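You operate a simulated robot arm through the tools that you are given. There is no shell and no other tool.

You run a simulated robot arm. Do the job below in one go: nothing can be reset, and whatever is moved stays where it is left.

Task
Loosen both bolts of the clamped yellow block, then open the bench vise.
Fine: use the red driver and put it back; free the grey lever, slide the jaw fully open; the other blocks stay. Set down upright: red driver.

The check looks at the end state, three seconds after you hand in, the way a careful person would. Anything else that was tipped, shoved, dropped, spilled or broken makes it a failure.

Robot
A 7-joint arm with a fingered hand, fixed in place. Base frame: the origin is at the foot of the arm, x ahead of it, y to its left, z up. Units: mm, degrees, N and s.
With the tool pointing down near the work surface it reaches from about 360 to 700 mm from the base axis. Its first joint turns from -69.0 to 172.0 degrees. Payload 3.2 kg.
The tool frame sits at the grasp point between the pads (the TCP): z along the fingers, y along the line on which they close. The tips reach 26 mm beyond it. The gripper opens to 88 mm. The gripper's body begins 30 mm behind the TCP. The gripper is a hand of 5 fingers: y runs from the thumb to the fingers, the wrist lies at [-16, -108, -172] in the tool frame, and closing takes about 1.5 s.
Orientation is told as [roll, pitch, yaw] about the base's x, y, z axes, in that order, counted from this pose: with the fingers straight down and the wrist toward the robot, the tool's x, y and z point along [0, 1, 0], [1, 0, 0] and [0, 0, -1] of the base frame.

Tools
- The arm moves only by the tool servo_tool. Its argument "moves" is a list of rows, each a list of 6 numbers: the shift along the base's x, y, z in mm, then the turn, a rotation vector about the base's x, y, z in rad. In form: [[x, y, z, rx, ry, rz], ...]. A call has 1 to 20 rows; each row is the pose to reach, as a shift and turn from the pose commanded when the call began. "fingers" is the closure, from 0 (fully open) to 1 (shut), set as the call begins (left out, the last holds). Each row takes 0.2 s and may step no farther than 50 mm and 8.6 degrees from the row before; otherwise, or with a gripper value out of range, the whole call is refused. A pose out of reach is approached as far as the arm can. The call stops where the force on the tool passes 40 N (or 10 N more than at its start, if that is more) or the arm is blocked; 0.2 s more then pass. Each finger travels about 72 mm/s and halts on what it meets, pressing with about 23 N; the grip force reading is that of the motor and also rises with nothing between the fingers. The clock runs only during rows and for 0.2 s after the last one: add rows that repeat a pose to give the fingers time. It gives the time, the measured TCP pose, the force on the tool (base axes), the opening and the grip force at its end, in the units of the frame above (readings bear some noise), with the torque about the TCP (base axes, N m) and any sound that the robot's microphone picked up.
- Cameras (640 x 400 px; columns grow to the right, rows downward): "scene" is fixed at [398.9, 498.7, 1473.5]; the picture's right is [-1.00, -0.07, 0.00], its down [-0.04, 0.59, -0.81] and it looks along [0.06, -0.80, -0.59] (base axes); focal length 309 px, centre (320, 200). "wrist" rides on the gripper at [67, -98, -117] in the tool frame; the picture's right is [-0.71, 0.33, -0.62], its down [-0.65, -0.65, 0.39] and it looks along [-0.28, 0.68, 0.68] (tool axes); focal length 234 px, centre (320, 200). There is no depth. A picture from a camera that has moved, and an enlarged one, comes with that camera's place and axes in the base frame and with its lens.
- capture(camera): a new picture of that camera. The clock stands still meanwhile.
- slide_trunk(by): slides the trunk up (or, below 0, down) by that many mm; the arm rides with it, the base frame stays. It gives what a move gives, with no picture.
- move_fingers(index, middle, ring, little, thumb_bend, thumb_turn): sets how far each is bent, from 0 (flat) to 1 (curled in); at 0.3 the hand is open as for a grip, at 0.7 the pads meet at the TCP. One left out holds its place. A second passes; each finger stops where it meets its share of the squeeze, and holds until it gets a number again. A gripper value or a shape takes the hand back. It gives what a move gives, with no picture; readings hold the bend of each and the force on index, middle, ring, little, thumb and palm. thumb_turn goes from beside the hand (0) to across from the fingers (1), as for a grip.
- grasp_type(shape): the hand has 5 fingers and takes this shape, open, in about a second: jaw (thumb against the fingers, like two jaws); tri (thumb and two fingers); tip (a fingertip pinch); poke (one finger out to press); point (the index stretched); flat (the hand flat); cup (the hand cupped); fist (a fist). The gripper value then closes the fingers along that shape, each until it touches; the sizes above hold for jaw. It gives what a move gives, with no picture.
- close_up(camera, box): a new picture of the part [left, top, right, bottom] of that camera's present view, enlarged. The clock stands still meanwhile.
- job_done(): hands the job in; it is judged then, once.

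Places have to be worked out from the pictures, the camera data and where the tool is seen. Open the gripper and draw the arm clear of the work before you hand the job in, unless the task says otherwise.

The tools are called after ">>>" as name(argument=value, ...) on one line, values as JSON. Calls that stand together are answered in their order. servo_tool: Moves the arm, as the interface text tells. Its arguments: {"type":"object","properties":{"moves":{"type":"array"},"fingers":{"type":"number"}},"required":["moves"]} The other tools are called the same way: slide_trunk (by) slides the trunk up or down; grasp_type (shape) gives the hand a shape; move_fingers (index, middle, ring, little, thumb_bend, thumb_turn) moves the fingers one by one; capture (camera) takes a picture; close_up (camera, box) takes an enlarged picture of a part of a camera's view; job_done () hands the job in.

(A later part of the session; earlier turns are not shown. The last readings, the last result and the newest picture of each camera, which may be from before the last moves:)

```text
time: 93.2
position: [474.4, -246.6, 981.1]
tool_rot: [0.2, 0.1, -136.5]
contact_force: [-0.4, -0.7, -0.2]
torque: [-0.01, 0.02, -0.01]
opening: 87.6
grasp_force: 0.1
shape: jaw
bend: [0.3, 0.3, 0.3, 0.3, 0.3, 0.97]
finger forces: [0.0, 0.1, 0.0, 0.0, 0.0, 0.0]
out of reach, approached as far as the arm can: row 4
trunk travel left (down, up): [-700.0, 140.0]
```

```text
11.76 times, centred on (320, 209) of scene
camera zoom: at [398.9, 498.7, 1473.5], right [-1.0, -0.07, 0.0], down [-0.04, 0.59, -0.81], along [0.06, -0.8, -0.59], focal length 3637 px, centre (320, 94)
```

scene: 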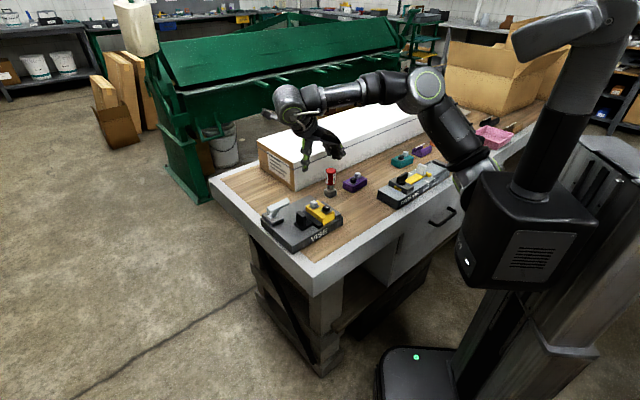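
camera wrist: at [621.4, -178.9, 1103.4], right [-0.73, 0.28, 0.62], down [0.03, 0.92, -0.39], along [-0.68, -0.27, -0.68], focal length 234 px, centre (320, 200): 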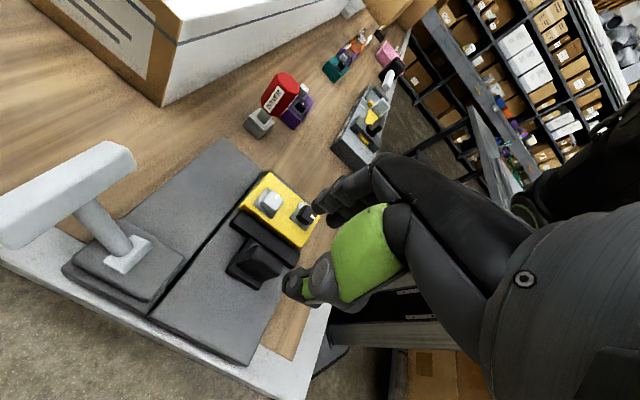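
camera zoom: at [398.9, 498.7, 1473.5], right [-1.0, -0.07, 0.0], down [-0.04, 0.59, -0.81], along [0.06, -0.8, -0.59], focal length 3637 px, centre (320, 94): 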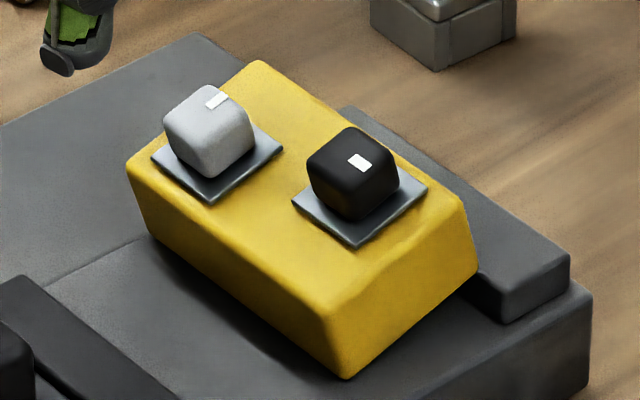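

As suspected, the block's right bottom edge sits on the fixed jaw. I lower the open hand around the block partway and check.

>>> servo_tool(moves=[[0, 0, -15, 0, 0, 0], [0, 0, -30, 0, 0, 0], [0, 0, -45, 0, 0, 0], [0, 0, -45, 0, 0, 0]])

>>> close_up(camera="scene", box=[285, 175, 349, 229])

>>> close_up(camera="wrist", box=[200, 140, 380, 320])

```text
time: 94.2
position: [472.4, -245.5, 938.0]
tool_rot: [0.2, 0.1, -136.4]
contact_force: [0.1, 0.1, -0.8]
torque: [-0.02, 0.0, 0.0]
opening: 87.7
grasp_force: 0.0
shape: jaw
bend: [0.3, 0.3, 0.3, 0.3, 0.3, 0.97]
finger forces: [0.0, 0.0, 0.0, 0.1, 0.0, 0.0]
trunk travel left (down, up): [-700.0, 140.0]
```

```text
7.41 times, centred on (317, 202) of scene
camera zoom: at [398.9, 498.7, 1473.5], right [-1.0, -0.07, 0.0], down [-0.04, 0.59, -0.81], along [0.06, -0.8, -0.59], focal length 2290 px, centre (342, 185)
```

zoom: 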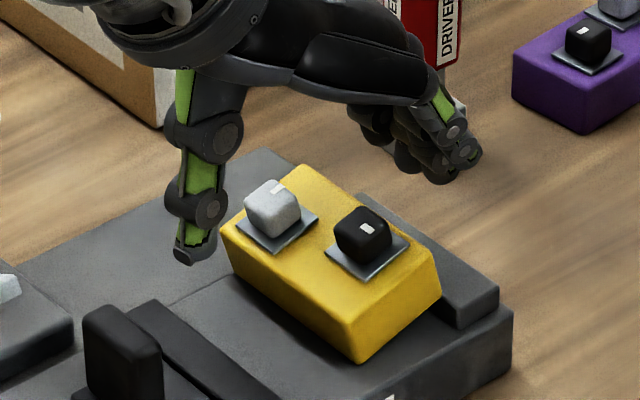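

```text
2.22 times, centred on (290, 230) of wrist
camera zoom: at [589.8, -226.6, 1054.1], right [-0.73, 0.28, 0.62], down [0.03, 0.92, -0.39], along [-0.68, -0.27, -0.68], focal length 520 px, centre (387, 133)
```

zoom: 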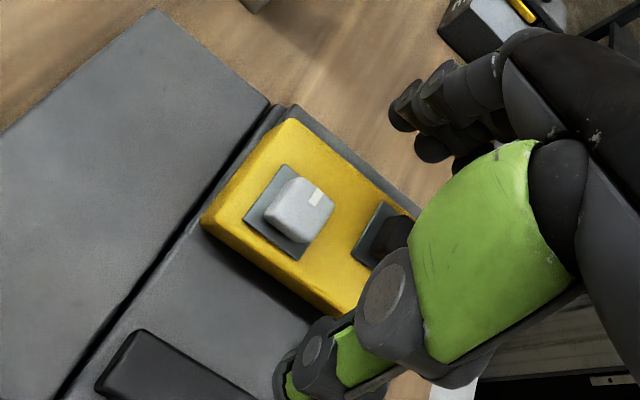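

The hand straddles the block properly. I lower to z≈914 (tips ≈ 888).

>>> servo_tool(moves=[[0, 0, -8, 0, 0, 0], [0, 0, -16, 0, 0, 0], [0, 0, -23, 0, 0, 0], [0, 0, -23, 0, 0, 0]])

>>> close_up(camera="scene", box=[285, 175, 349, 229])

>>> close_up(camera="wrist", box=[200, 140, 380, 320])

```text
time: 95.2
position: [472.8, -245.9, 915.5]
tool_rot: [0.0, 0.0, -136.4]
contact_force: [0.8, 0.5, -0.1]
torque: [0.01, 0.01, 0.02]
opening: 88.0
grasp_force: 0.1
shape: jaw
bend: [0.3, 0.3, 0.3, 0.3, 0.3, 0.97]
finger forces: [0.0, 0.1, 0.0, 0.1, 0.0, 0.1]
trunk travel left (down, up): [-700.0, 140.0]
```

```text
7.41 times, centred on (317, 202) of scene
camera zoom: at [398.9, 498.7, 1473.5], right [-1.0, -0.07, 0.0], down [-0.04, 0.59, -0.81], along [0.06, -0.8, -0.59], focal length 2290 px, centre (342, 185)
```

zoom: 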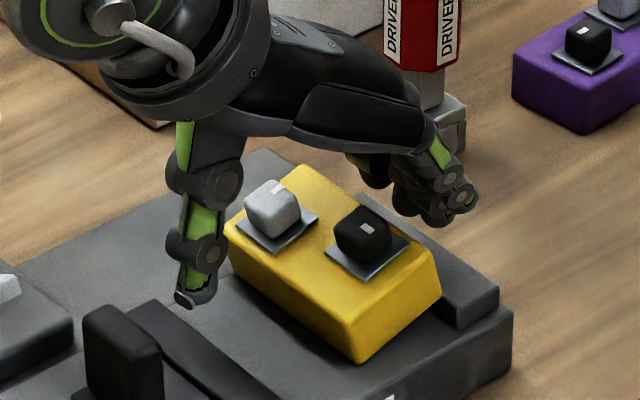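

```text
2.22 times, centred on (290, 230) of wrist
camera zoom: at [590.5, -226.6, 1031.8], right [-0.73, 0.28, 0.62], down [0.03, 0.92, -0.39], along [-0.68, -0.27, -0.68], focal length 520 px, centre (387, 133)
```

zoom: 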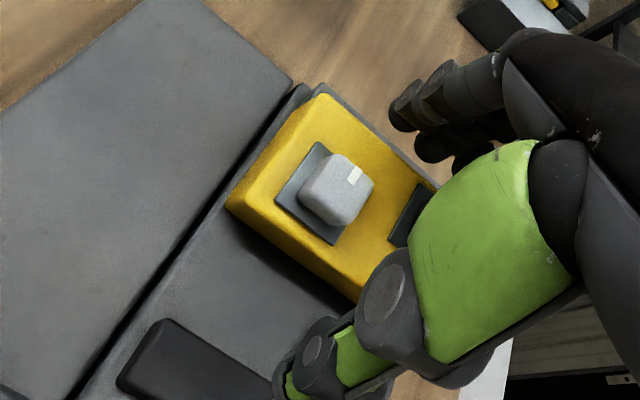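

Straddled with clear space on both sides. I move along +u so the fingers push the block off the ledge, in 3 mm steps.

>>> servo_tool(moves=[[2.2, 2.1, 0, 0, 0, 0], [4.4, 4.1, 0, 0, 0, 0], [6.5, 6.2, 0, 0, 0, 0], [8.7, 8.3, 0, 0, 0, 0], [8.7, 8.3, 0, 0, 0, 0]])

>>> close_up(camera="scene", box=[296, 186, 344, 226])

```text
time: 96.4
position: [481.6, -236.7, 914.6]
tool_rot: [0.1, 0.2, -136.4]
contact_force: [-0.7, -0.5, -0.2]
torque: [0.01, 0.0, 0.0]
opening: 87.7
grasp_force: 0.1
shape: jaw
bend: [0.3, 0.3, 0.3, 0.3, 0.3, 0.97]
finger forces: [0.4, 0.5, 0.2, 0.0, 0.0, 0.1]
trunk travel left (down, up): [-700.0, 140.0]
```

```text
10.00 times, centred on (320, 206) of scene
camera zoom: at [398.9, 498.7, 1473.5], right [-1.0, -0.07, 0.0], down [-0.04, 0.59, -0.81], along [0.06, -0.8, -0.59], focal length 3092 px, centre (320, 140)
```

zoom: 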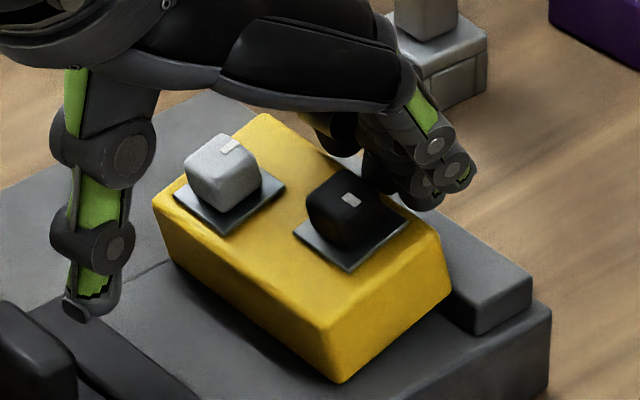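

Fingers have just made contact (under 1 N). I push a further 7 mm.

>>> servo_tool(moves=[[1.5, 1.4, 0, 0, 0, 0], [2.9, 2.8, 0, 0, 0, 0], [4.4, 4.1, 0, 0, 0, 0], [5.1, 4.8, 0, 0, 0, 0], [5.1, 4.8, 0, 0, 0, 0]])

>>> close_up(camera="scene", box=[296, 186, 344, 226])

```text
time: 97.6
position: [485.7, -233.5, 913.1]
tool_rot: [0.1, 0.0, -136.3]
contact_force: [1.0, 0.0, 0.2]
torque: [0.02, 0.0, -0.02]
opening: 87.7
grasp_force: 0.0
shape: jaw
bend: [0.3, 0.3, 0.3, 0.3, 0.3, 0.97]
finger forces: [0.0, 0.0, 0.0, 0.0, 0.0, 0.0]
trunk travel left (down, up): [-700.0, 140.0]
```

```text
10.00 times, centred on (320, 206) of scene
camera zoom: at [398.9, 498.7, 1473.5], right [-1.0, -0.07, 0.0], down [-0.04, 0.59, -0.81], along [0.06, -0.8, -0.59], focal length 3092 px, centre (320, 140)
```

zoom: 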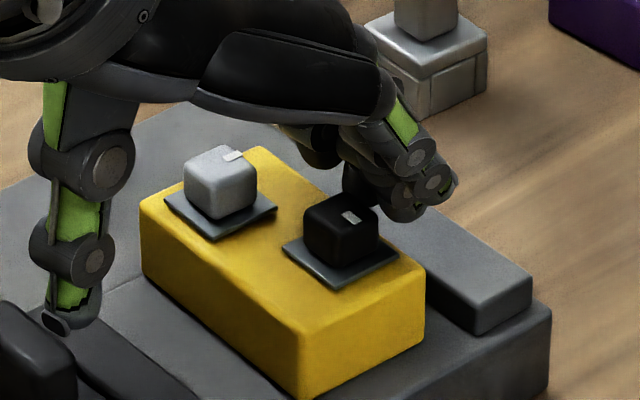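

The block dropped flat onto the vise base. I lift clear, pre-shape the hand again, and go over the knob to push the jaw back against the block.

>>> servo_tool(moves=[[-2, -1.9, 0, 0, 0, 0], [-2, -1.9, 20, 0, 0, 0], [-2, -1.9, 45, 0, 0, 0], [-2, -1.9, 58, 0, 0, 0], [14, 18, 58, 0, 0, 0], [30, 40, 58, 0, 0, 0], [46.2, 62.9, 55, 0, 0, 0], [46.2, 62.9, 45, 0, 0, 0], [46.2, 62.9, 45, 0, 0, 0]], fingers=0)

>>> servo_tool(moves=[[0, 0, 0, 0, 0, 0], [0, 0, 0, 0, 0, 0], [0, 0, 0, 0, 0, 0], [0, 0, 0, 0, 0, 0], [0, 0, 0, 0, 0, 0]], fingers=0.43)

>>> close_up(camera="scene", box=[265, 165, 345, 235])

>>> close_up(camera="wrist", box=[180, 120, 380, 320])

```text
time: 99.6
position: [534.6, -169.3, 959.6]
tool_rot: [0.1, 0.0, -136.3]
contact_force: [0.3, 0.4, 0.1]
torque: [0.01, -0.03, 0.01]
opening: 87.8
grasp_force: 0.1
shape: jaw
bend: [0.3, 0.3, 0.3, 0.3, 0.3, 0.97]
finger forces: [0.1, 0.0, 0.1, 0.1, 0.0, 0.1]
trunk travel left (down, up): [-700.0, 140.0]
```

```text
time: 100.8
position: [535.6, -169.0, 960.0]
tool_rot: [0.1, 0.1, -136.4]
contact_force: [-0.2, 0.0, -0.6]
torque: [0.01, 0.01, -0.01]
opening: 50.6
grasp_force: 0.1
shape: jaw
bend: [0.47, 0.39, 0.72, 0.45, 0.1, 0.99]
finger forces: [0.1, 0.0, 0.0, 0.0, 0.0, 0.0]
trunk travel left (down, up): [-700.0, 140.0]
```

```text
5.71 times, centred on (305, 200) of scene
camera zoom: at [398.9, 498.7, 1473.5], right [-1.0, -0.07, 0.0], down [-0.04, 0.59, -0.81], along [0.06, -0.8, -0.59], focal length 1767 px, centre (406, 200)
```

zoom: 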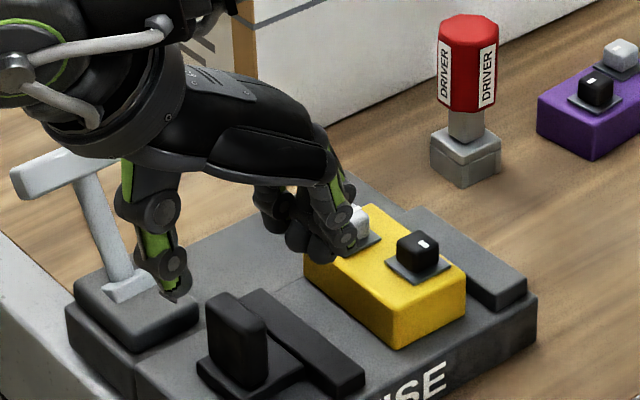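

```text
2.00 times, centred on (280, 220) of wrist
camera zoom: at [651.3, -150.6, 1077.1], right [-0.73, 0.28, 0.62], down [0.03, 0.92, -0.39], along [-0.68, -0.27, -0.68], focal length 468 px, centre (400, 160)
```

zoom: 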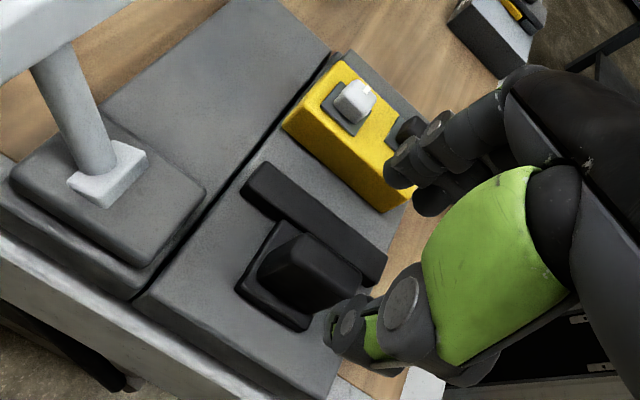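

The hand is right over the knob. To keep the fingers away from the silver head while closing the jaw, I narrow the opening to ~37 mm, shift slightly along the knob, and lower around it.

>>> servo_tool(moves=[[-4.5, 3.5, 0, 0, 0, 0], [-4.5, 3.5, 0, 0, 0, 0], [-4.5, 3.5, 0, 0, 0, 0], [-4.5, 3.5, -12, 0, 0, 0], [-4.5, 3.5, -24, 0, 0, 0], [-4.5, 3.5, -34, 0, 0, 0], [-4.5, 3.5, -40, 0, 0, 0], [-4.5, 3.5, -40, 0, 0, 0]], fingers=0.58)

>>> close_up(camera="scene", box=[265, 175, 345, 235])

>>> close_up(camera="wrist", box=[200, 140, 380, 320])

```text
time: 102.6
position: [529.4, -165.6, 919.5]
tool_rot: [-0.1, 0.1, -136.4]
contact_force: [0.1, -0.4, 0.4]
torque: [-0.05, 0.01, 0.02]
opening: 37.4
grasp_force: 0.1
shape: jaw
bend: [0.53, 0.46, 0.73, 0.52, 0.37, 1.0]
finger forces: [0.1, 0.0, 0.0, 0.1, 0.1, 0.0]
trunk travel left (down, up): [-700.0, 140.0]
```

```text
6.67 times, centred on (305, 205) of scene
camera zoom: at [398.9, 498.7, 1473.5], right [-1.0, -0.07, 0.0], down [-0.04, 0.59, -0.81], along [0.06, -0.8, -0.59], focal length 2061 px, centre (420, 167)
```

zoom: 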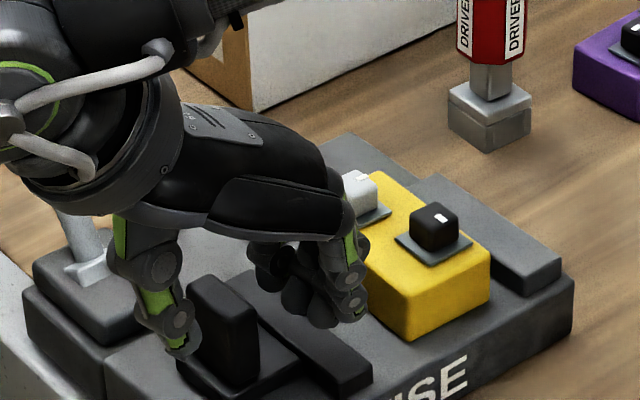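

```text
2.22 times, centred on (290, 230) of wrist
camera zoom: at [646.1, -146.7, 1036.5], right [-0.73, 0.28, 0.62], down [0.03, 0.92, -0.39], along [-0.68, -0.27, -0.68], focal length 520 px, centre (387, 133)
```

zoom: 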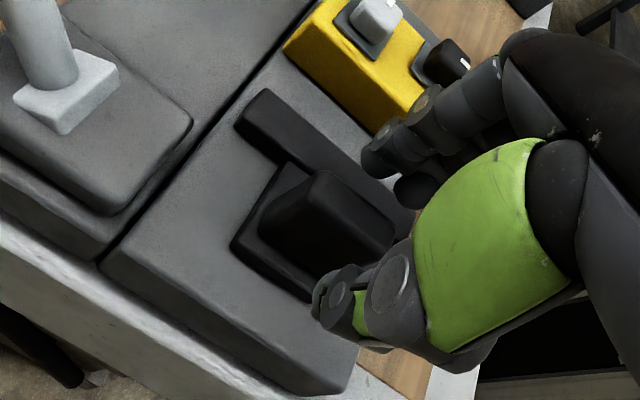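

The knob is between thumb and fingers. I push the jaw back toward the block (direction -u) in 4 mm steps.

>>> servo_tool(moves=[[-2.9, -2.8, 0, 0, 0, 0], [-5.8, -5.5, 0, 0, 0, 0], [-8.7, -8.3, 0, 0, 0, 0], [-11.6, -11, 0, 0, 0, 0], [-14.5, -13.8, 0, 0, 0, 0], [-17.4, -16.5, 0, 0, 0, 0], [-20.3, -19.3, 0, 0, 0, 0], [-20.3, -19.3, 0, 0, 0, 0]])

>>> close_up(camera="scene", box=[275, 180, 345, 235])

```text
time: 104.4
position: [507.8, -185.7, 919.5]
tool_rot: [0.1, 0.0, -136.4]
contact_force: [0.8, 0.0, 0.8]
torque: [0.01, 0.01, -0.04]
opening: 37.8
grasp_force: 0.1
shape: jaw
bend: [0.53, 0.46, 0.73, 0.52, 0.36, 1.0]
finger forces: [0.0, 0.0, 0.0, 0.1, 0.7, 0.0]
trunk travel left (down, up): [-700.0, 140.0]
```

```text
7.27 times, centred on (310, 208) of scene
camera zoom: at [398.9, 498.7, 1473.5], right [-1.0, -0.07, 0.0], down [-0.04, 0.59, -0.81], along [0.06, -0.8, -0.59], focal length 2249 px, centre (393, 146)
```

zoom: 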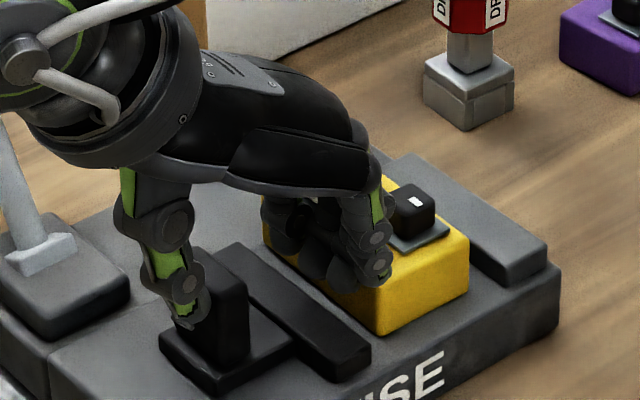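

The thumb is pushing the jaw (0.7 N). I continue, slowing as the jaw nears the block.

>>> servo_tool(moves=[[-2.9, -2.8, 0, 0, 0, 0], [-5.8, -5.5, 0, 0, 0, 0], [-8.7, -8.3, 0, 0, 0, 0], [-11.6, -11, 0, 0, 0, 0], [-13, -12.4, 0, 0, 0, 0], [-13, -12.4, 0, 0, 0, 0]])

>>> close_up(camera="scene", box=[285, 185, 345, 230])

```text
time: 105.8
position: [495.0, -196.4, 918.8]
tool_rot: [0.0, -0.1, -136.4]
contact_force: [2.9, 0.6, 0.4]
torque: [-0.01, -0.08, -0.04]
opening: 37.6
grasp_force: 0.1
shape: jaw
bend: [0.53, 0.46, 0.73, 0.52, 0.36, 0.99]
finger forces: [0.1, 0.1, 0.0, 0.1, 1.7, 0.0]
trunk travel left (down, up): [-700.0, 140.0]
```

```text
8.89 times, centred on (315, 208) of scene
camera zoom: at [398.9, 498.7, 1473.5], right [-1.0, -0.07, 0.0], down [-0.04, 0.59, -0.81], along [0.06, -0.8, -0.59], focal length 2748 px, centre (364, 133)
```

zoom: 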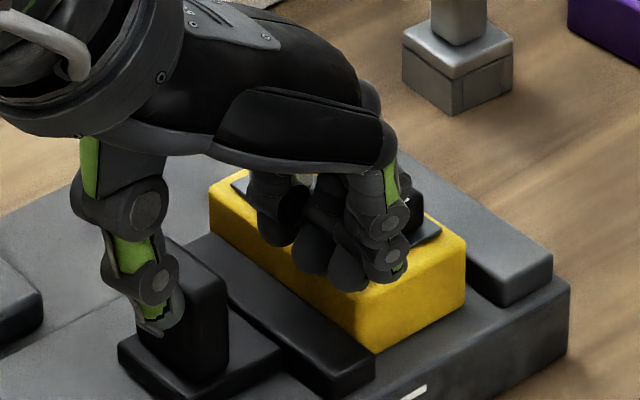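

The jaw has met the block (force up to ~3 N). I keep pushing gently to seat the block against the fixed jaw.

>>> servo_tool(moves=[[-1.5, -1.4, 0, 0, 0, 0], [-2.9, -2.8, 0, 0, 0, 0], [-4.4, -4.1, 0, 0, 0, 0], [-4.4, -4.1, 0, 0, 0, 0]])

>>> servo_tool(moves=[[-1.5, -1.4, 0, 0, 0, 0], [-2.9, -2.8, 0, 0, 0, 0], [-4.4, -4.1, 0, 0, 0, 0], [-4.4, -4.1, 0, 0, 0, 0]])

>>> close_up(camera="scene", box=[285, 185, 345, 230])

```text
time: 106.8
position: [491.2, -203.1, 919.2]
tool_rot: [0.1, 0.0, -136.4]
contact_force: [0.9, 0.5, 1.6]
torque: [-0.01, 0.0, -0.03]
opening: 38.1
grasp_force: 0.0
shape: jaw
bend: [0.53, 0.46, 0.73, 0.52, 0.36, 1.0]
finger forces: [0.1, 0.0, 0.1, 0.0, 1.7, 0.0]
trunk travel left (down, up): [-700.0, 140.0]
```

```text
time: 107.8
position: [486.6, -204.6, 919.6]
tool_rot: [0.1, 0.0, -136.5]
contact_force: [4.1, 1.4, 2.6]
torque: [0.06, -0.08, -0.05]
opening: 39.5
grasp_force: 0.0
shape: jaw
bend: [0.53, 0.46, 0.73, 0.52, 0.34, 0.99]
finger forces: [0.0, 0.1, 0.0, 0.0, 4.6, 0.0]
trunk travel left (down, up): [-700.0, 140.0]
```

```text
8.89 times, centred on (315, 208) of scene
camera zoom: at [398.9, 498.7, 1473.5], right [-1.0, -0.07, 0.0], down [-0.04, 0.59, -0.81], along [0.06, -0.8, -0.59], focal length 2748 px, centre (364, 133)
```

zoom: 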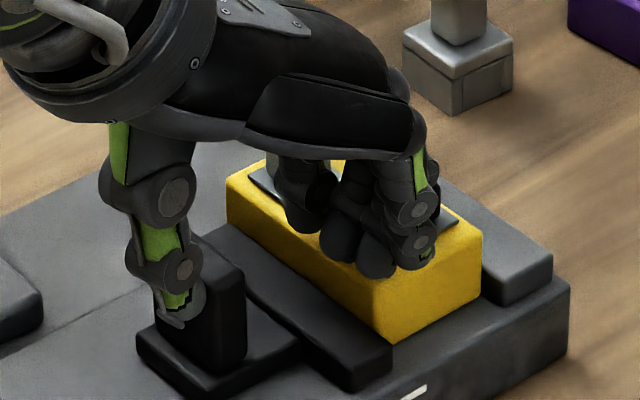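

>>> servo_tool(moves=[[-1.5, -1.4, 0, 0, 0, 0], [-2.9, -2.8, 0, 0, 0, 0], [-3.6, -3.4, 0, 0, 0, 0], [-3.6, -3.4, 0, 0, 0, 0]])

>>> close_up(camera="scene", box=[285, 185, 345, 230])

```text
time: 108.8
position: [483.2, -208.3, 919.7]
tool_rot: [0.0, -0.1, -136.3]
contact_force: [5.0, 2.8, 1.3]
torque: [0.14, -0.15, -0.03]
opening: 41.7
grasp_force: 0.1
shape: jaw
bend: [0.53, 0.46, 0.73, 0.52, 0.32, 0.99]
finger forces: [0.1, 0.0, 0.1, 0.0, 6.9, 0.1]
trunk travel left (down, up): [-700.0, 140.0]
```

```text
8.89 times, centred on (315, 208) of scene
camera zoom: at [398.9, 498.7, 1473.5], right [-1.0, -0.07, 0.0], down [-0.04, 0.59, -0.81], along [0.06, -0.8, -0.59], focal length 2748 px, centre (364, 133)
```

zoom: 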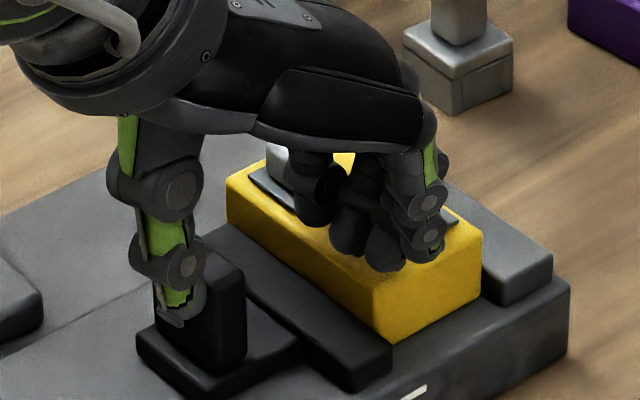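

The block is seated and the jaw no longer moves (thumb 7 N). I release, lift off, and go back above the lever bar to swing it closed again so the block is clamped for the second bolt.

>>> servo_tool(moves=[[4, 3.8, 0, 0, 0, 0], [6.5, 6.2, 0, 0, 0, 0], [6.5, 6.2, 20, 0, 0, 0], [6.5, 6.2, 40, 0, 0, 0], [6.5, 6.2, 60, 0, 0, 0], [6.5, 6.2, 60, 0, 0, 0]])

>>> close_up(camera="scene", box=[255, 180, 351, 250])

>>> close_up(camera="scene", box=[296, 192, 344, 226])

```text
time: 110.2
position: [491.5, -204.3, 979.9]
tool_rot: [0.0, 0.0, -136.4]
contact_force: [-0.1, -0.6, 0.8]
torque: [0.01, -0.01, 0.01]
opening: 37.0
grasp_force: 0.1
shape: jaw
bend: [0.53, 0.46, 0.73, 0.52, 0.37, 1.0]
finger forces: [0.0, 0.1, 0.1, 0.0, 0.1, 0.0]
trunk travel left (down, up): [-700.0, 140.0]
```

```text
5.71 times, centred on (303, 215) of scene
camera zoom: at [398.9, 498.7, 1473.5], right [-1.0, -0.07, 0.0], down [-0.04, 0.59, -0.81], along [0.06, -0.8, -0.59], focal length 1767 px, centre (417, 114)
```

zoom: 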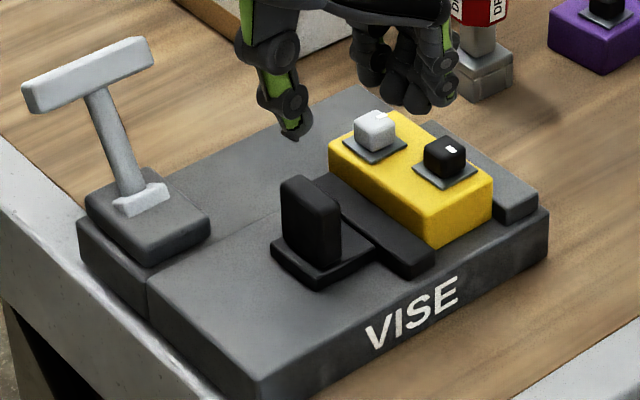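

```text
11.76 times, centred on (320, 209) of scene
camera zoom: at [398.9, 498.7, 1473.5], right [-1.0, -0.07, 0.0], down [-0.04, 0.59, -0.81], along [0.06, -0.8, -0.59], focal length 3637 px, centre (320, 94)
```

zoom: 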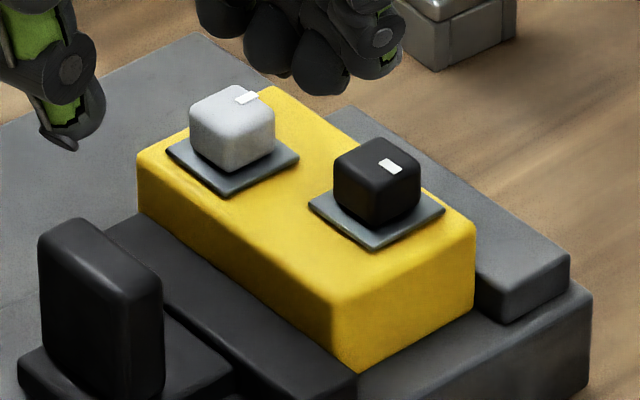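

The block lies flat between the jaws. I move over the lever bar with the hand open, at yaw -46.5°.

>>> servo_tool(moves=[[0, 0, 20, 0, 0, 0.13], [8, -4, 35, 0, 0, 0.26], [20, -9, 45, 0, 0, 0.39], [32, -14, 45, 0, 0, 0.52], [45, -19, 45, 0, 0, 0.65], [58, -24, 45, 0, 0, 0.78], [70, -30, 45, 0, 0, 0.91], [84, -35, 45, 0, 0, 1.04], [98, -41, 45, 0, 0, 1.17], [112, -47, 45, 0, 0, 1.3], [127, -53, 45, 0, 0, 1.43], [142, -60, 45, 0, 0, 1.57], [142, -60, 45, 0, 0, 1.57]], fingers=0)

>>> close_up(camera="scene", box=[235, 150, 315, 230])

>>> capture(camera="wrist")

```text
time: 113.0
position: [631.7, -262.5, 1025.9]
tool_rot: [0.0, 0.0, -46.2]
contact_force: [0.4, 0.1, 0.0]
torque: [0.0, 0.01, -0.02]
opening: 87.6
grasp_force: 0.0
shape: jaw
bend: [0.3, 0.3, 0.3, 0.3, 0.3, 0.97]
finger forces: [0.0, 0.0, 0.0, 0.0, 0.0, 0.1]
trunk travel left (down, up): [-700.0, 140.0]
```

```text
5.00 times, centred on (275, 190) of scene
camera zoom: at [398.9, 498.7, 1473.5], right [-1.0, -0.07, 0.0], down [-0.04, 0.59, -0.81], along [0.06, -0.8, -0.59], focal length 1546 px, centre (545, 250)
```

zoom: 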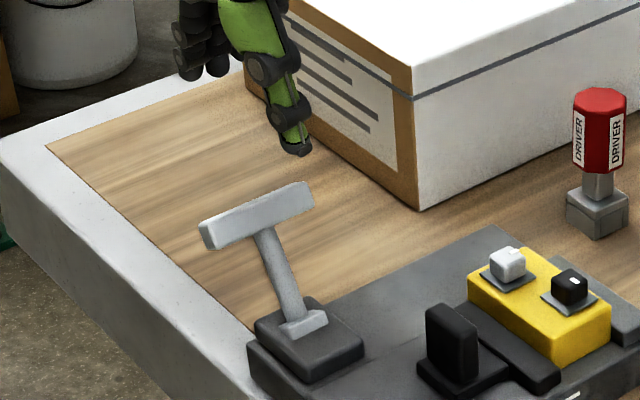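

```text
taken
camera wrist: at [613.1, -146.1, 1142.3], right [-0.28, -0.73, 0.62], down [-0.92, 0.02, -0.39], along [0.27, -0.68, -0.68], focal length 234 px, centre (320, 200)
```

wrist: 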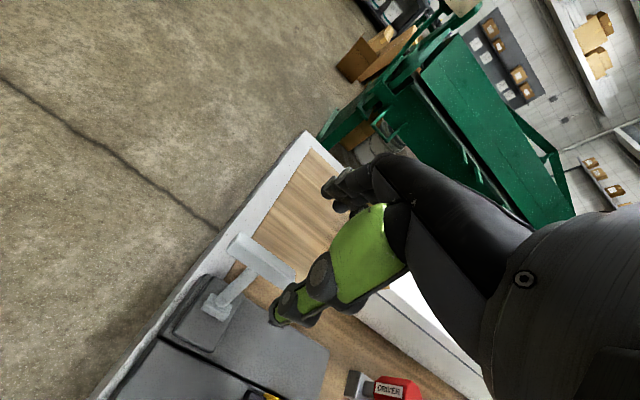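

The hand is over the bar. I lower around it, then close partway.

>>> servo_tool(moves=[[-2.5, 3, -20, 0, 0, 0], [-2.5, 3, -40, 0, 0, 0], [-2.5, 3, -60, 0, 0, 0], [-2.5, 3, -76, 0, 0, 0], [-2.5, 3, -88, 0, 0, 0], [-2.5, 3, -88, 0, 0, 0]])

>>> close_up(camera="scene", box=[240, 160, 304, 224])

```text
time: 114.4
position: [629.4, -260.4, 936.1]
tool_rot: [0.1, 0.1, -46.4]
contact_force: [0.1, -0.6, 0.1]
torque: [-0.01, 0.01, -0.02]
opening: 87.9
grasp_force: 0.0
shape: jaw
bend: [0.3, 0.3, 0.3, 0.3, 0.3, 0.97]
finger forces: [0.0, 0.0, 0.1, 0.1, 0.0, 0.0]
trunk travel left (down, up): [-700.0, 140.0]
```

```text
6.25 times, centred on (272, 192) of scene
camera zoom: at [398.9, 498.7, 1473.5], right [-1.0, -0.07, 0.0], down [-0.04, 0.59, -0.81], along [0.06, -0.8, -0.59], focal length 1932 px, centre (620, 250)
```

zoom: 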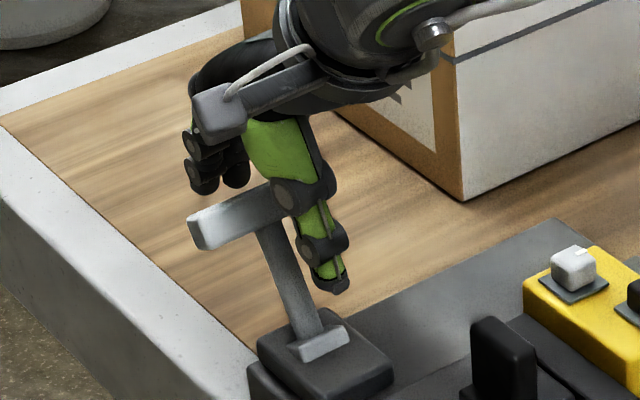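

Straddled. I close partway to ~35 mm and pull the lever back toward the robot side (direction +v).

>>> servo_tool(moves=[[0, 0, 0, 0, 0, 0], [0, 0, 0, 0, 0, 0], [0, 0, 0, 0, 0, 0], [0, 0, 0, 0, 0, 0], [0, 0, 0, 0, 0, 0], [-3.4, 3.6, 0, 0, 0, 0], [-6.9, 7.2, 0, 0, 0, 0], [-10.3, 10.9, 1, 0, 0, 0], [-13.8, 14.5, 2, 0, 0, 0], [-17.2, 18.1, 3, 0, 0, 0], [-20.7, 21.7, 4, 0, 0, 0], [-24.1, 25.4, 5, 0, 0, 0], [-27.6, 29, 5, 0, 0, 0], [-31, 32.6, 5, 0, 0, 0], [-34.4, 36.2, 5, 0, 0, 0], [-34.4, 36.2, 5, 0, 0, 0]], fingers=0.6)

>>> close_up(camera="scene", box=[250, 170, 314, 230])

```text
time: 117.8
position: [593.1, -224.0, 942.3]
tool_rot: [0.0, 0.1, -46.3]
contact_force: [0.9, -1.9, 1.3]
torque: [-0.02, -0.01, -0.04]
opening: 36.0
grasp_force: 0.1
shape: jaw
bend: [0.52, 0.47, 0.73, 0.52, 0.38, 1.0]
finger forces: [1.7, 0.0, 0.1, 0.0, 0.0, 0.1]
trunk travel left (down, up): [-700.0, 140.0]
```

```text
6.67 times, centred on (282, 200) of scene
camera zoom: at [398.9, 498.7, 1473.5], right [-1.0, -0.07, 0.0], down [-0.04, 0.59, -0.81], along [0.06, -0.8, -0.59], focal length 2061 px, centre (573, 200)
```

zoom: 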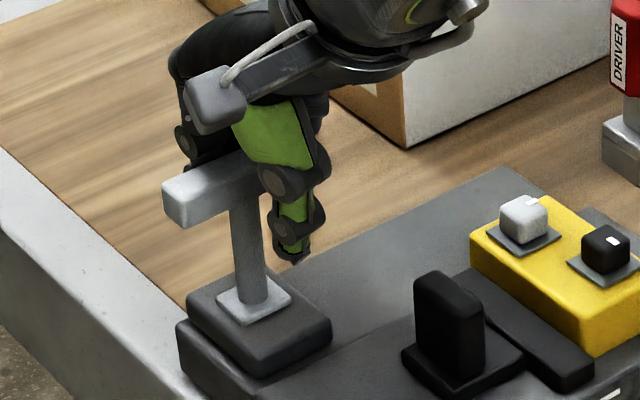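

The lever follows the fingers and is near upright. I keep pulling to its front stop.

>>> servo_tool(moves=[[-3.4, 3.6, 0, 0, 0, 0], [-6.9, 7.2, 0, 0, 0, 0], [-10.3, 10.9, 0, 0, 0, 0], [-13.8, 14.5, -1, 0, 0, 0], [-17.2, 18.1, -2, 0, 0, 0], [-20.7, 21.7, -3, 0, 0, 0], [-24.1, 25.4, -4, 0, 0, 0], [-24.1, 25.4, -4, 0, 0, 0]])

>>> close_up(camera="scene", box=[250, 170, 314, 230])

```text
time: 119.6
position: [570.1, -198.3, 937.1]
tool_rot: [0.0, 0.1, -46.4]
contact_force: [1.3, -0.3, 0.0]
torque: [0.0, -0.04, -0.04]
opening: 36.4
grasp_force: 0.0
shape: jaw
bend: [0.52, 0.47, 0.73, 0.52, 0.38, 1.0]
finger forces: [1.4, 0.0, 0.0, 0.0, 0.0, 0.1]
trunk travel left (down, up): [-700.0, 140.0]
```

```text
6.67 times, centred on (282, 200) of scene
camera zoom: at [398.9, 498.7, 1473.5], right [-1.0, -0.07, 0.0], down [-0.04, 0.59, -0.81], along [0.06, -0.8, -0.59], focal length 2061 px, centre (573, 200)
```

zoom: 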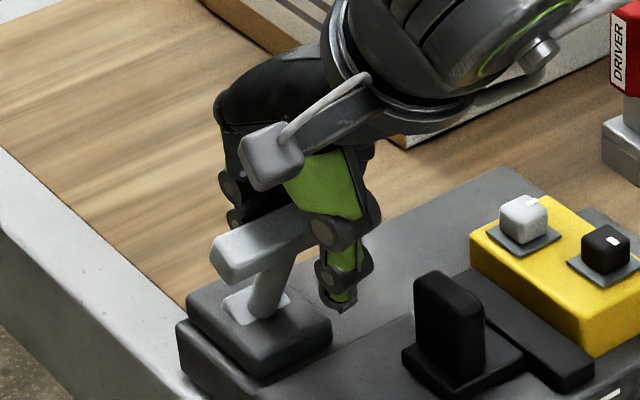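

>>> servo_tool(moves=[[-3.4, 3.6, 0, 0, 0, 0], [-6.9, 7.2, -1, 0, 0, 0], [-8.9, 9.4, -2, 0, 0, 0], [-10.3, 10.9, -2, 0, 0, 0], [-10.3, 10.9, -2, 0, 0, 0]])

>>> close_up(camera="scene", box=[250, 170, 314, 230])

```text
time: 120.8
position: [560.5, -190.2, 935.8]
tool_rot: [0.1, 0.1, -46.5]
contact_force: [11.0, -12.6, 6.0]
torque: [-0.24, -0.27, 0.06]
opening: 41.0
grasp_force: 0.1
shape: jaw
bend: [0.46, 0.44, 0.72, 0.52, 0.38, 1.0]
finger forces: [9.4, 2.9, 4.5, 0.0, 0.1, 0.1]
trunk travel left (down, up): [-700.0, 140.0]
```

```text
6.67 times, centred on (282, 200) of scene
camera zoom: at [398.9, 498.7, 1473.5], right [-1.0, -0.07, 0.0], down [-0.04, 0.59, -0.81], along [0.06, -0.8, -0.59], focal length 2061 px, centre (573, 200)
```

zoom: 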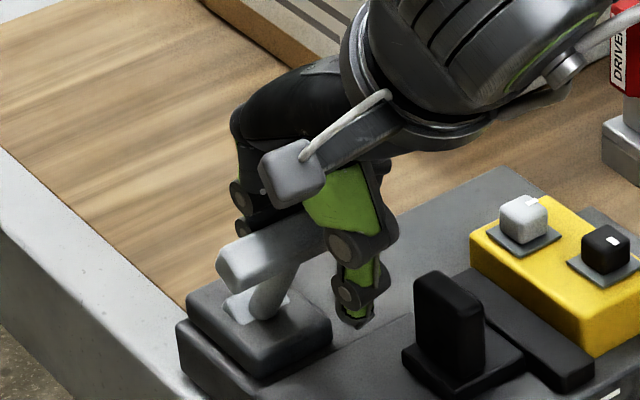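

Front stop reached (17 N); the lever is back in its clamped position. I back off, open and lift clear.

>>> servo_tool(moves=[[4, -4.2, 0, 0, 0, 0], [7.5, -7.9, 0, 0, 0, 0], [7.5, -7.9, 0, 0, 0, 0], [7.5, -7.9, 0, 0, 0, 0], [7.5, -7.9, 0, 0, 0, 0], [7.5, -7.9, 0, 0, 0, 0]], fingers=0)

>>> servo_tool(moves=[[0, 0, 20, 0, 0, 0], [0, 0, 45, 0, 0, 0], [0, 0, 75, 0, 0, 0], [0, 0, 95, 0, 0, 0], [0, 0, 95, 0, 0, 0]])

>>> close_up(camera="scene", box=[250, 165, 350, 245])

```text
time: 122.2
position: [567.3, -195.7, 934.7]
tool_rot: [0.1, 0.1, -46.5]
contact_force: [0.8, -0.4, -0.4]
torque: [-0.01, 0.01, 0.01]
opening: 88.0
grasp_force: 0.1
shape: jaw
bend: [0.3, 0.3, 0.3, 0.3, 0.3, 0.97]
finger forces: [0.0, 0.1, 0.1, 0.0, 0.1, 0.0]
trunk travel left (down, up): [-700.0, 140.0]
```

```text
time: 123.4
position: [568.8, -196.1, 1028.9]
tool_rot: [0.0, 0.1, -46.4]
contact_force: [-0.3, 0.8, -0.4]
torque: [0.02, 0.0, 0.02]
opening: 87.9
grasp_force: 0.0
shape: jaw
bend: [0.3, 0.3, 0.3, 0.3, 0.3, 0.97]
finger forces: [0.0, 0.0, 0.0, 0.1, 0.0, 0.1]
trunk travel left (down, up): [-700.0, 140.0]
```

```text
5.00 times, centred on (300, 205) of scene
camera zoom: at [398.9, 498.7, 1473.5], right [-1.0, -0.07, 0.0], down [-0.04, 0.59, -0.81], along [0.06, -0.8, -0.59], focal length 1546 px, centre (420, 175)
```

zoom: 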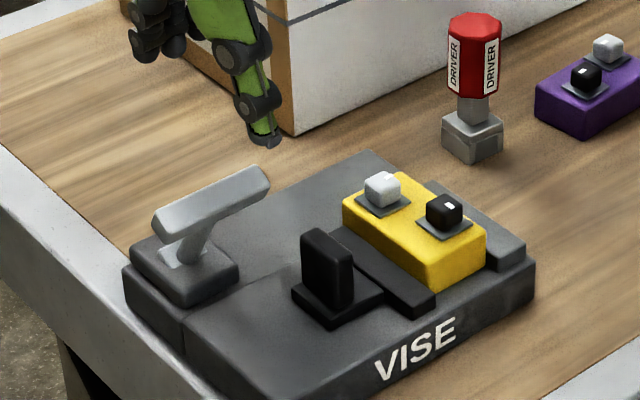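

Everything is back as clamped. Now I fetch the driver again: move above it, turning to yaw -136.4°.

>>> servo_tool(moves=[[-11, -18, 0, 0, 0, -0.13], [-23, -37, 0, 0, 0, -0.26], [-34, -55, 0, 0, 0, -0.39], [-45, -74, 0, 0, 0, -0.52], [-57, -92, 0, 0, 0, -0.65], [-68, -111, 0, 0, 0, -0.78], [-79, -129, 0, 0, 0, -0.91], [-91, -148, 0, 0, 0, -1.04], [-102, -166, 0, 0, 0, -1.17], [-113, -185, -5, 0, 0, -1.3], [-125, -203, -10, 0, 0, -1.43], [-136, -221, -19, 0, 0, -1.57], [-136, -221, -19, 0, 0, -1.57]])

>>> close_up(camera="wrist", box=[200, 220, 320, 310])

>>> close_up(camera="scene", box=[290, 110, 380, 200])

```text
time: 126.2
position: [432.2, -416.0, 1011.9]
tool_rot: [0.1, 0.0, -136.5]
contact_force: [-1.3, -0.3, 0.9]
torque: [-0.01, -0.03, 0.04]
opening: 87.8
grasp_force: 0.0
shape: jaw
bend: [0.3, 0.3, 0.3, 0.3, 0.3, 0.97]
finger forces: [0.0, 0.1, 0.0, 0.1, 0.1, 0.0]
trunk travel left (down, up): [-700.0, 140.0]
```

```text
4.44 times, centred on (260, 265) of wrist
camera zoom: at [547.8, -397.0, 1129.2], right [-0.73, 0.28, 0.62], down [0.03, 0.92, -0.39], along [-0.68, -0.27, -0.68], focal length 1041 px, centre (587, -89)
```

zoom: 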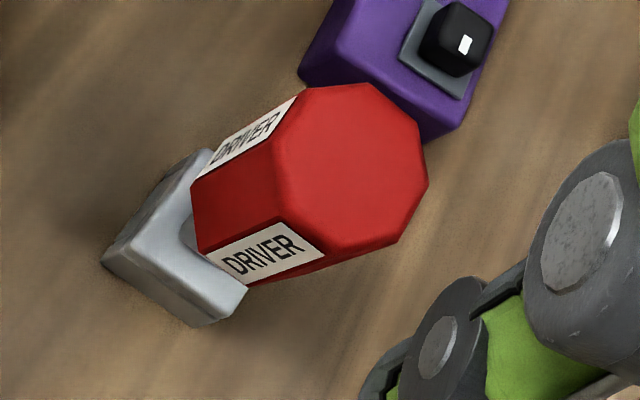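

```text
4.44 times, centred on (335, 155) of scene
camera zoom: at [398.9, 498.7, 1473.5], right [-1.0, -0.07, 0.0], down [-0.04, 0.59, -0.81], along [0.06, -0.8, -0.59], focal length 1374 px, centre (253, 400)
```

zoom: 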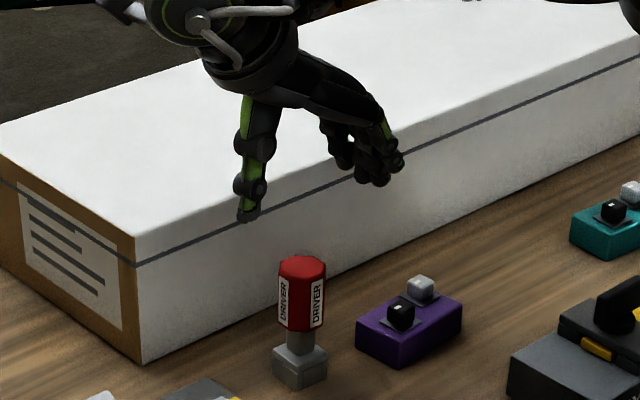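

The handle top reads about (434.1, -419.6); relative to my first grasp I need a shift of (0.8, -3.7). I lower around the handle.

>>> servo_tool(moves=[[0.8, -3.7, -20, 0, 0, 0], [0.8, -3.7, -45, 0, 0, 0], [0.8, -3.7, -70, 0, 0, 0], [0.8, -3.7, -88, 0, 0, 0], [0.8, -3.7, -100, 0, 0, 0], [0.8, -3.7, -106, 0, 0, 0], [0.8, -3.7, -106, 0, 0, 0]])

>>> close_up(camera="scene", box=[300, 140, 380, 200])

```text
time: 127.8
position: [432.9, -420.9, 904.8]
tool_rot: [0.0, 0.0, -136.4]
contact_force: [-0.3, 0.1, 0.5]
torque: [0.04, 0.01, 0.02]
opening: 87.8
grasp_force: 0.1
shape: jaw
bend: [0.3, 0.3, 0.3, 0.3, 0.3, 0.97]
finger forces: [0.0, 0.0, 0.0, 0.0, 0.0, 0.0]
trunk travel left (down, up): [-700.0, 140.0]
```

```text
6.67 times, centred on (340, 170) of scene
camera zoom: at [398.9, 498.7, 1473.5], right [-1.0, -0.07, 0.0], down [-0.04, 0.59, -0.81], along [0.06, -0.8, -0.59], focal length 2061 px, centre (187, 400)
```

zoom: 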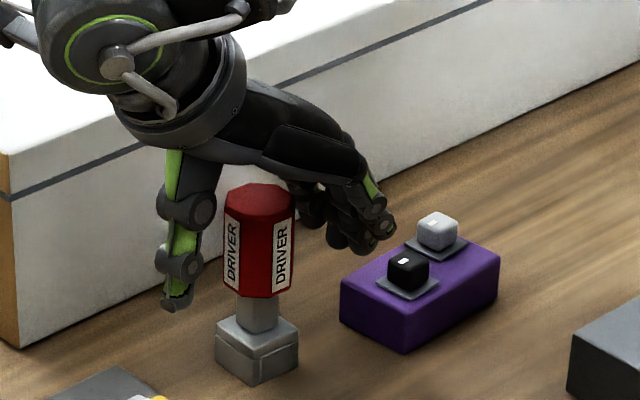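

The handle is centred between thumb and fingers; I close the grip.

>>> servo_tool(moves=[[0, 0, 0, 0, 0, 0], [0, 0, 0, 0, 0, 0], [0, 0, 0, 0, 0, 0], [0, 0, 0, 0, 0, 0], [0, 0, 0, 0, 0, 0], [0, 0, 0, 0, 0, 0], [0, 0, 0, 0, 0, 0], [0, 0, 0, 0, 0, 0]], fingers=1)

>>> servo_tool(moves=[[0, 0, 5, 0, 0, 0], [0, 0, 20, 0, 0, 0], [0, 0, 45, 0, 0, 0], [0, 0, 70, 0, 0, 0], [0, 0, 95, 0, 0, 0], [0, 0, 110, 0, 0, 0], [0, 0, 110, 0, 0, 0]])

>>> close_up(camera="scene", box=[290, 110, 380, 200])

```text
time: 129.6
position: [432.5, -421.8, 905.9]
tool_rot: [0.1, 0.0, -136.4]
contact_force: [-0.1, 0.0, 0.3]
torque: [0.03, -0.03, -0.02]
opening: 31.0
grasp_force: 23.3
shape: jaw
bend: [0.55, 0.49, 0.73, 0.6, 0.41, 1.0]
finger forces: [10.0, 7.3, 0.0, 0.0, 19.7, 0.0]
trunk travel left (down, up): [-700.0, 140.0]
```

```text
time: 131.2
position: [434.0, -420.5, 1016.1]
tool_rot: [-0.1, 0.2, -136.4]
contact_force: [-0.1, 0.3, -1.1]
torque: [-0.01, 0.0, 0.01]
opening: 30.8
grasp_force: 22.5
shape: jaw
bend: [0.55, 0.49, 0.73, 0.6, 0.41, 1.0]
finger forces: [10.1, 7.8, 0.0, 0.1, 19.5, 0.0]
trunk travel left (down, up): [-700.0, 140.0]
```

```text
4.44 times, centred on (335, 155) of scene
camera zoom: at [398.9, 498.7, 1473.5], right [-1.0, -0.07, 0.0], down [-0.04, 0.59, -0.81], along [0.06, -0.8, -0.59], focal length 1374 px, centre (253, 400)
```

zoom: 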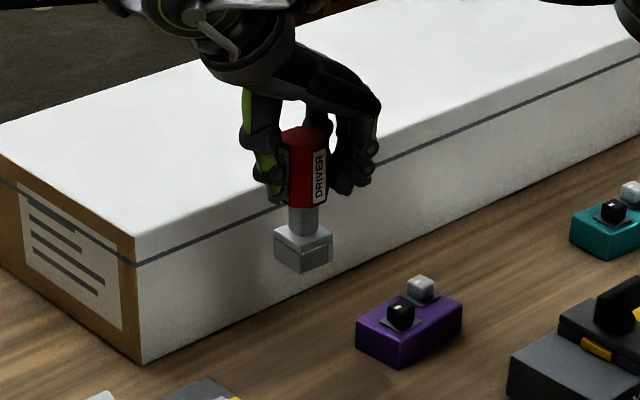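

Grip is good again. From the shift of the block (about 7 mm along the vise) I expect the black bolt's driving position at TCP ≈ (445, -244.4). I carry the driver there and hover.

>>> servo_tool(moves=[[2, 35, 0, 0, 0, 0], [4, 70, 0, 0, 0, 0], [6, 105, 0, 0, 0, 0], [8, 140, 0, 0, 0, 0], [11.5, 176.6, -3, 0, 0, 0], [11.5, 176.6, -13, 0, 0, 0], [11.5, 176.6, -13, 0, 0, 0]])

>>> close_up(camera="scene", box=[308, 186, 336, 210])

>>> close_up(camera="wrist", box=[220, 200, 320, 300])

```text
time: 132.8
position: [445.2, -244.0, 1002.9]
tool_rot: [0.1, 0.0, -136.4]
contact_force: [-0.4, 0.1, -1.3]
torque: [-0.05, 0.02, -0.03]
opening: 30.8
grasp_force: 23.2
shape: jaw
bend: [0.55, 0.49, 0.73, 0.6, 0.42, 1.0]
finger forces: [10.0, 7.5, 0.0, 0.1, 19.4, 0.0]
trunk travel left (down, up): [-700.0, 140.0]
```

```text
16.00 times, centred on (322, 198) of scene
camera zoom: at [398.9, 498.7, 1473.5], right [-1.0, -0.07, 0.0], down [-0.04, 0.59, -0.81], along [0.06, -0.8, -0.59], focal length 4947 px, centre (288, 232)
```

zoom: 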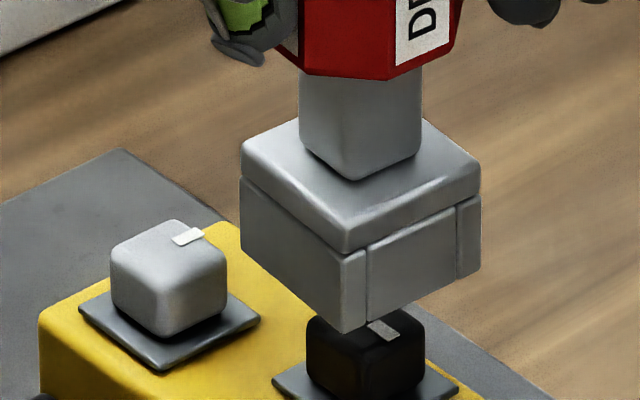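

```text
4.00 times, centred on (270, 250) of wrist
camera zoom: at [561.6, -224.9, 1119.4], right [-0.73, 0.28, 0.62], down [0.03, 0.92, -0.39], along [-0.68, -0.27, -0.68], focal length 937 px, centre (520, 0)
```

zoom: 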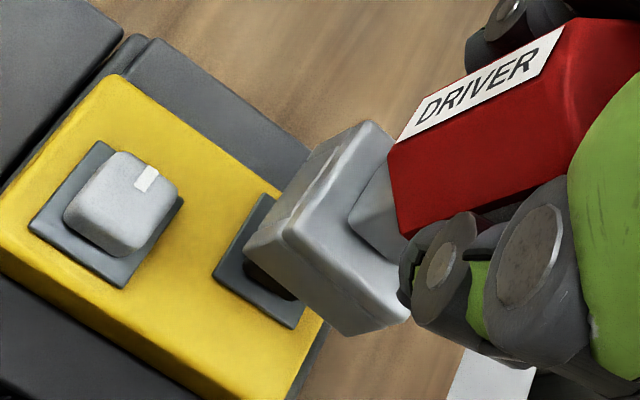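

Wrist and scene views put the socket within about 1–1.5 mm of the black bolt and ~2–3° off. I nudge by (-0.8, -0.9) mm and +2°, then lower in steps.

>>> servo_tool(moves=[[-0.8, -0.9, 0, 0, 0, 0.03], [-0.8, -0.9, -5, 0, 0, 0.03], [-0.8, -0.9, -10, 0, 0, 0.03], [-0.8, -0.9, -14, 0, 0, 0.03], [-0.8, -0.9, -14, 0, 0, 0.03]])

>>> close_up(camera="scene", box=[308, 190, 336, 214])

>>> close_up(camera="wrist", box=[220, 200, 320, 300])

```text
time: 134.0
position: [444.1, -244.4, 986.5]
tool_rot: [0.0, 0.0, -134.7]
contact_force: [0.0, -0.7, -1.2]
torque: [0.0, 0.01, 0.0]
opening: 30.8
grasp_force: 23.0
shape: jaw
bend: [0.55, 0.49, 0.73, 0.6, 0.42, 1.0]
finger forces: [10.0, 7.5, 0.1, 0.0, 19.4, 0.0]
trunk travel left (down, up): [-700.0, 140.0]
```

```text
16.00 times, centred on (322, 202) of scene
camera zoom: at [398.9, 498.7, 1473.5], right [-1.0, -0.07, 0.0], down [-0.04, 0.59, -0.81], along [0.06, -0.8, -0.59], focal length 4947 px, centre (288, 168)
```

zoom: 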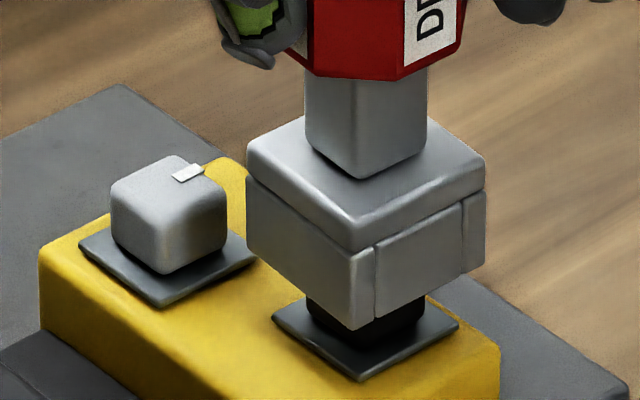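

```text
4.00 times, centred on (270, 250) of wrist
camera zoom: at [559.8, -222.0, 1104.9], right [-0.74, 0.26, 0.62], down [0.0, 0.92, -0.39], along [-0.68, -0.29, -0.68], focal length 937 px, centre (520, 0)
```

zoom: 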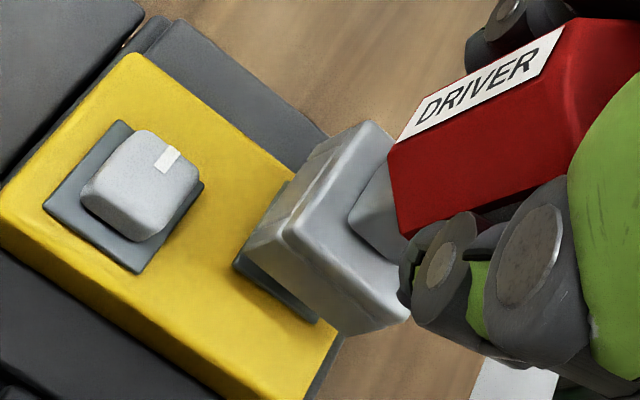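

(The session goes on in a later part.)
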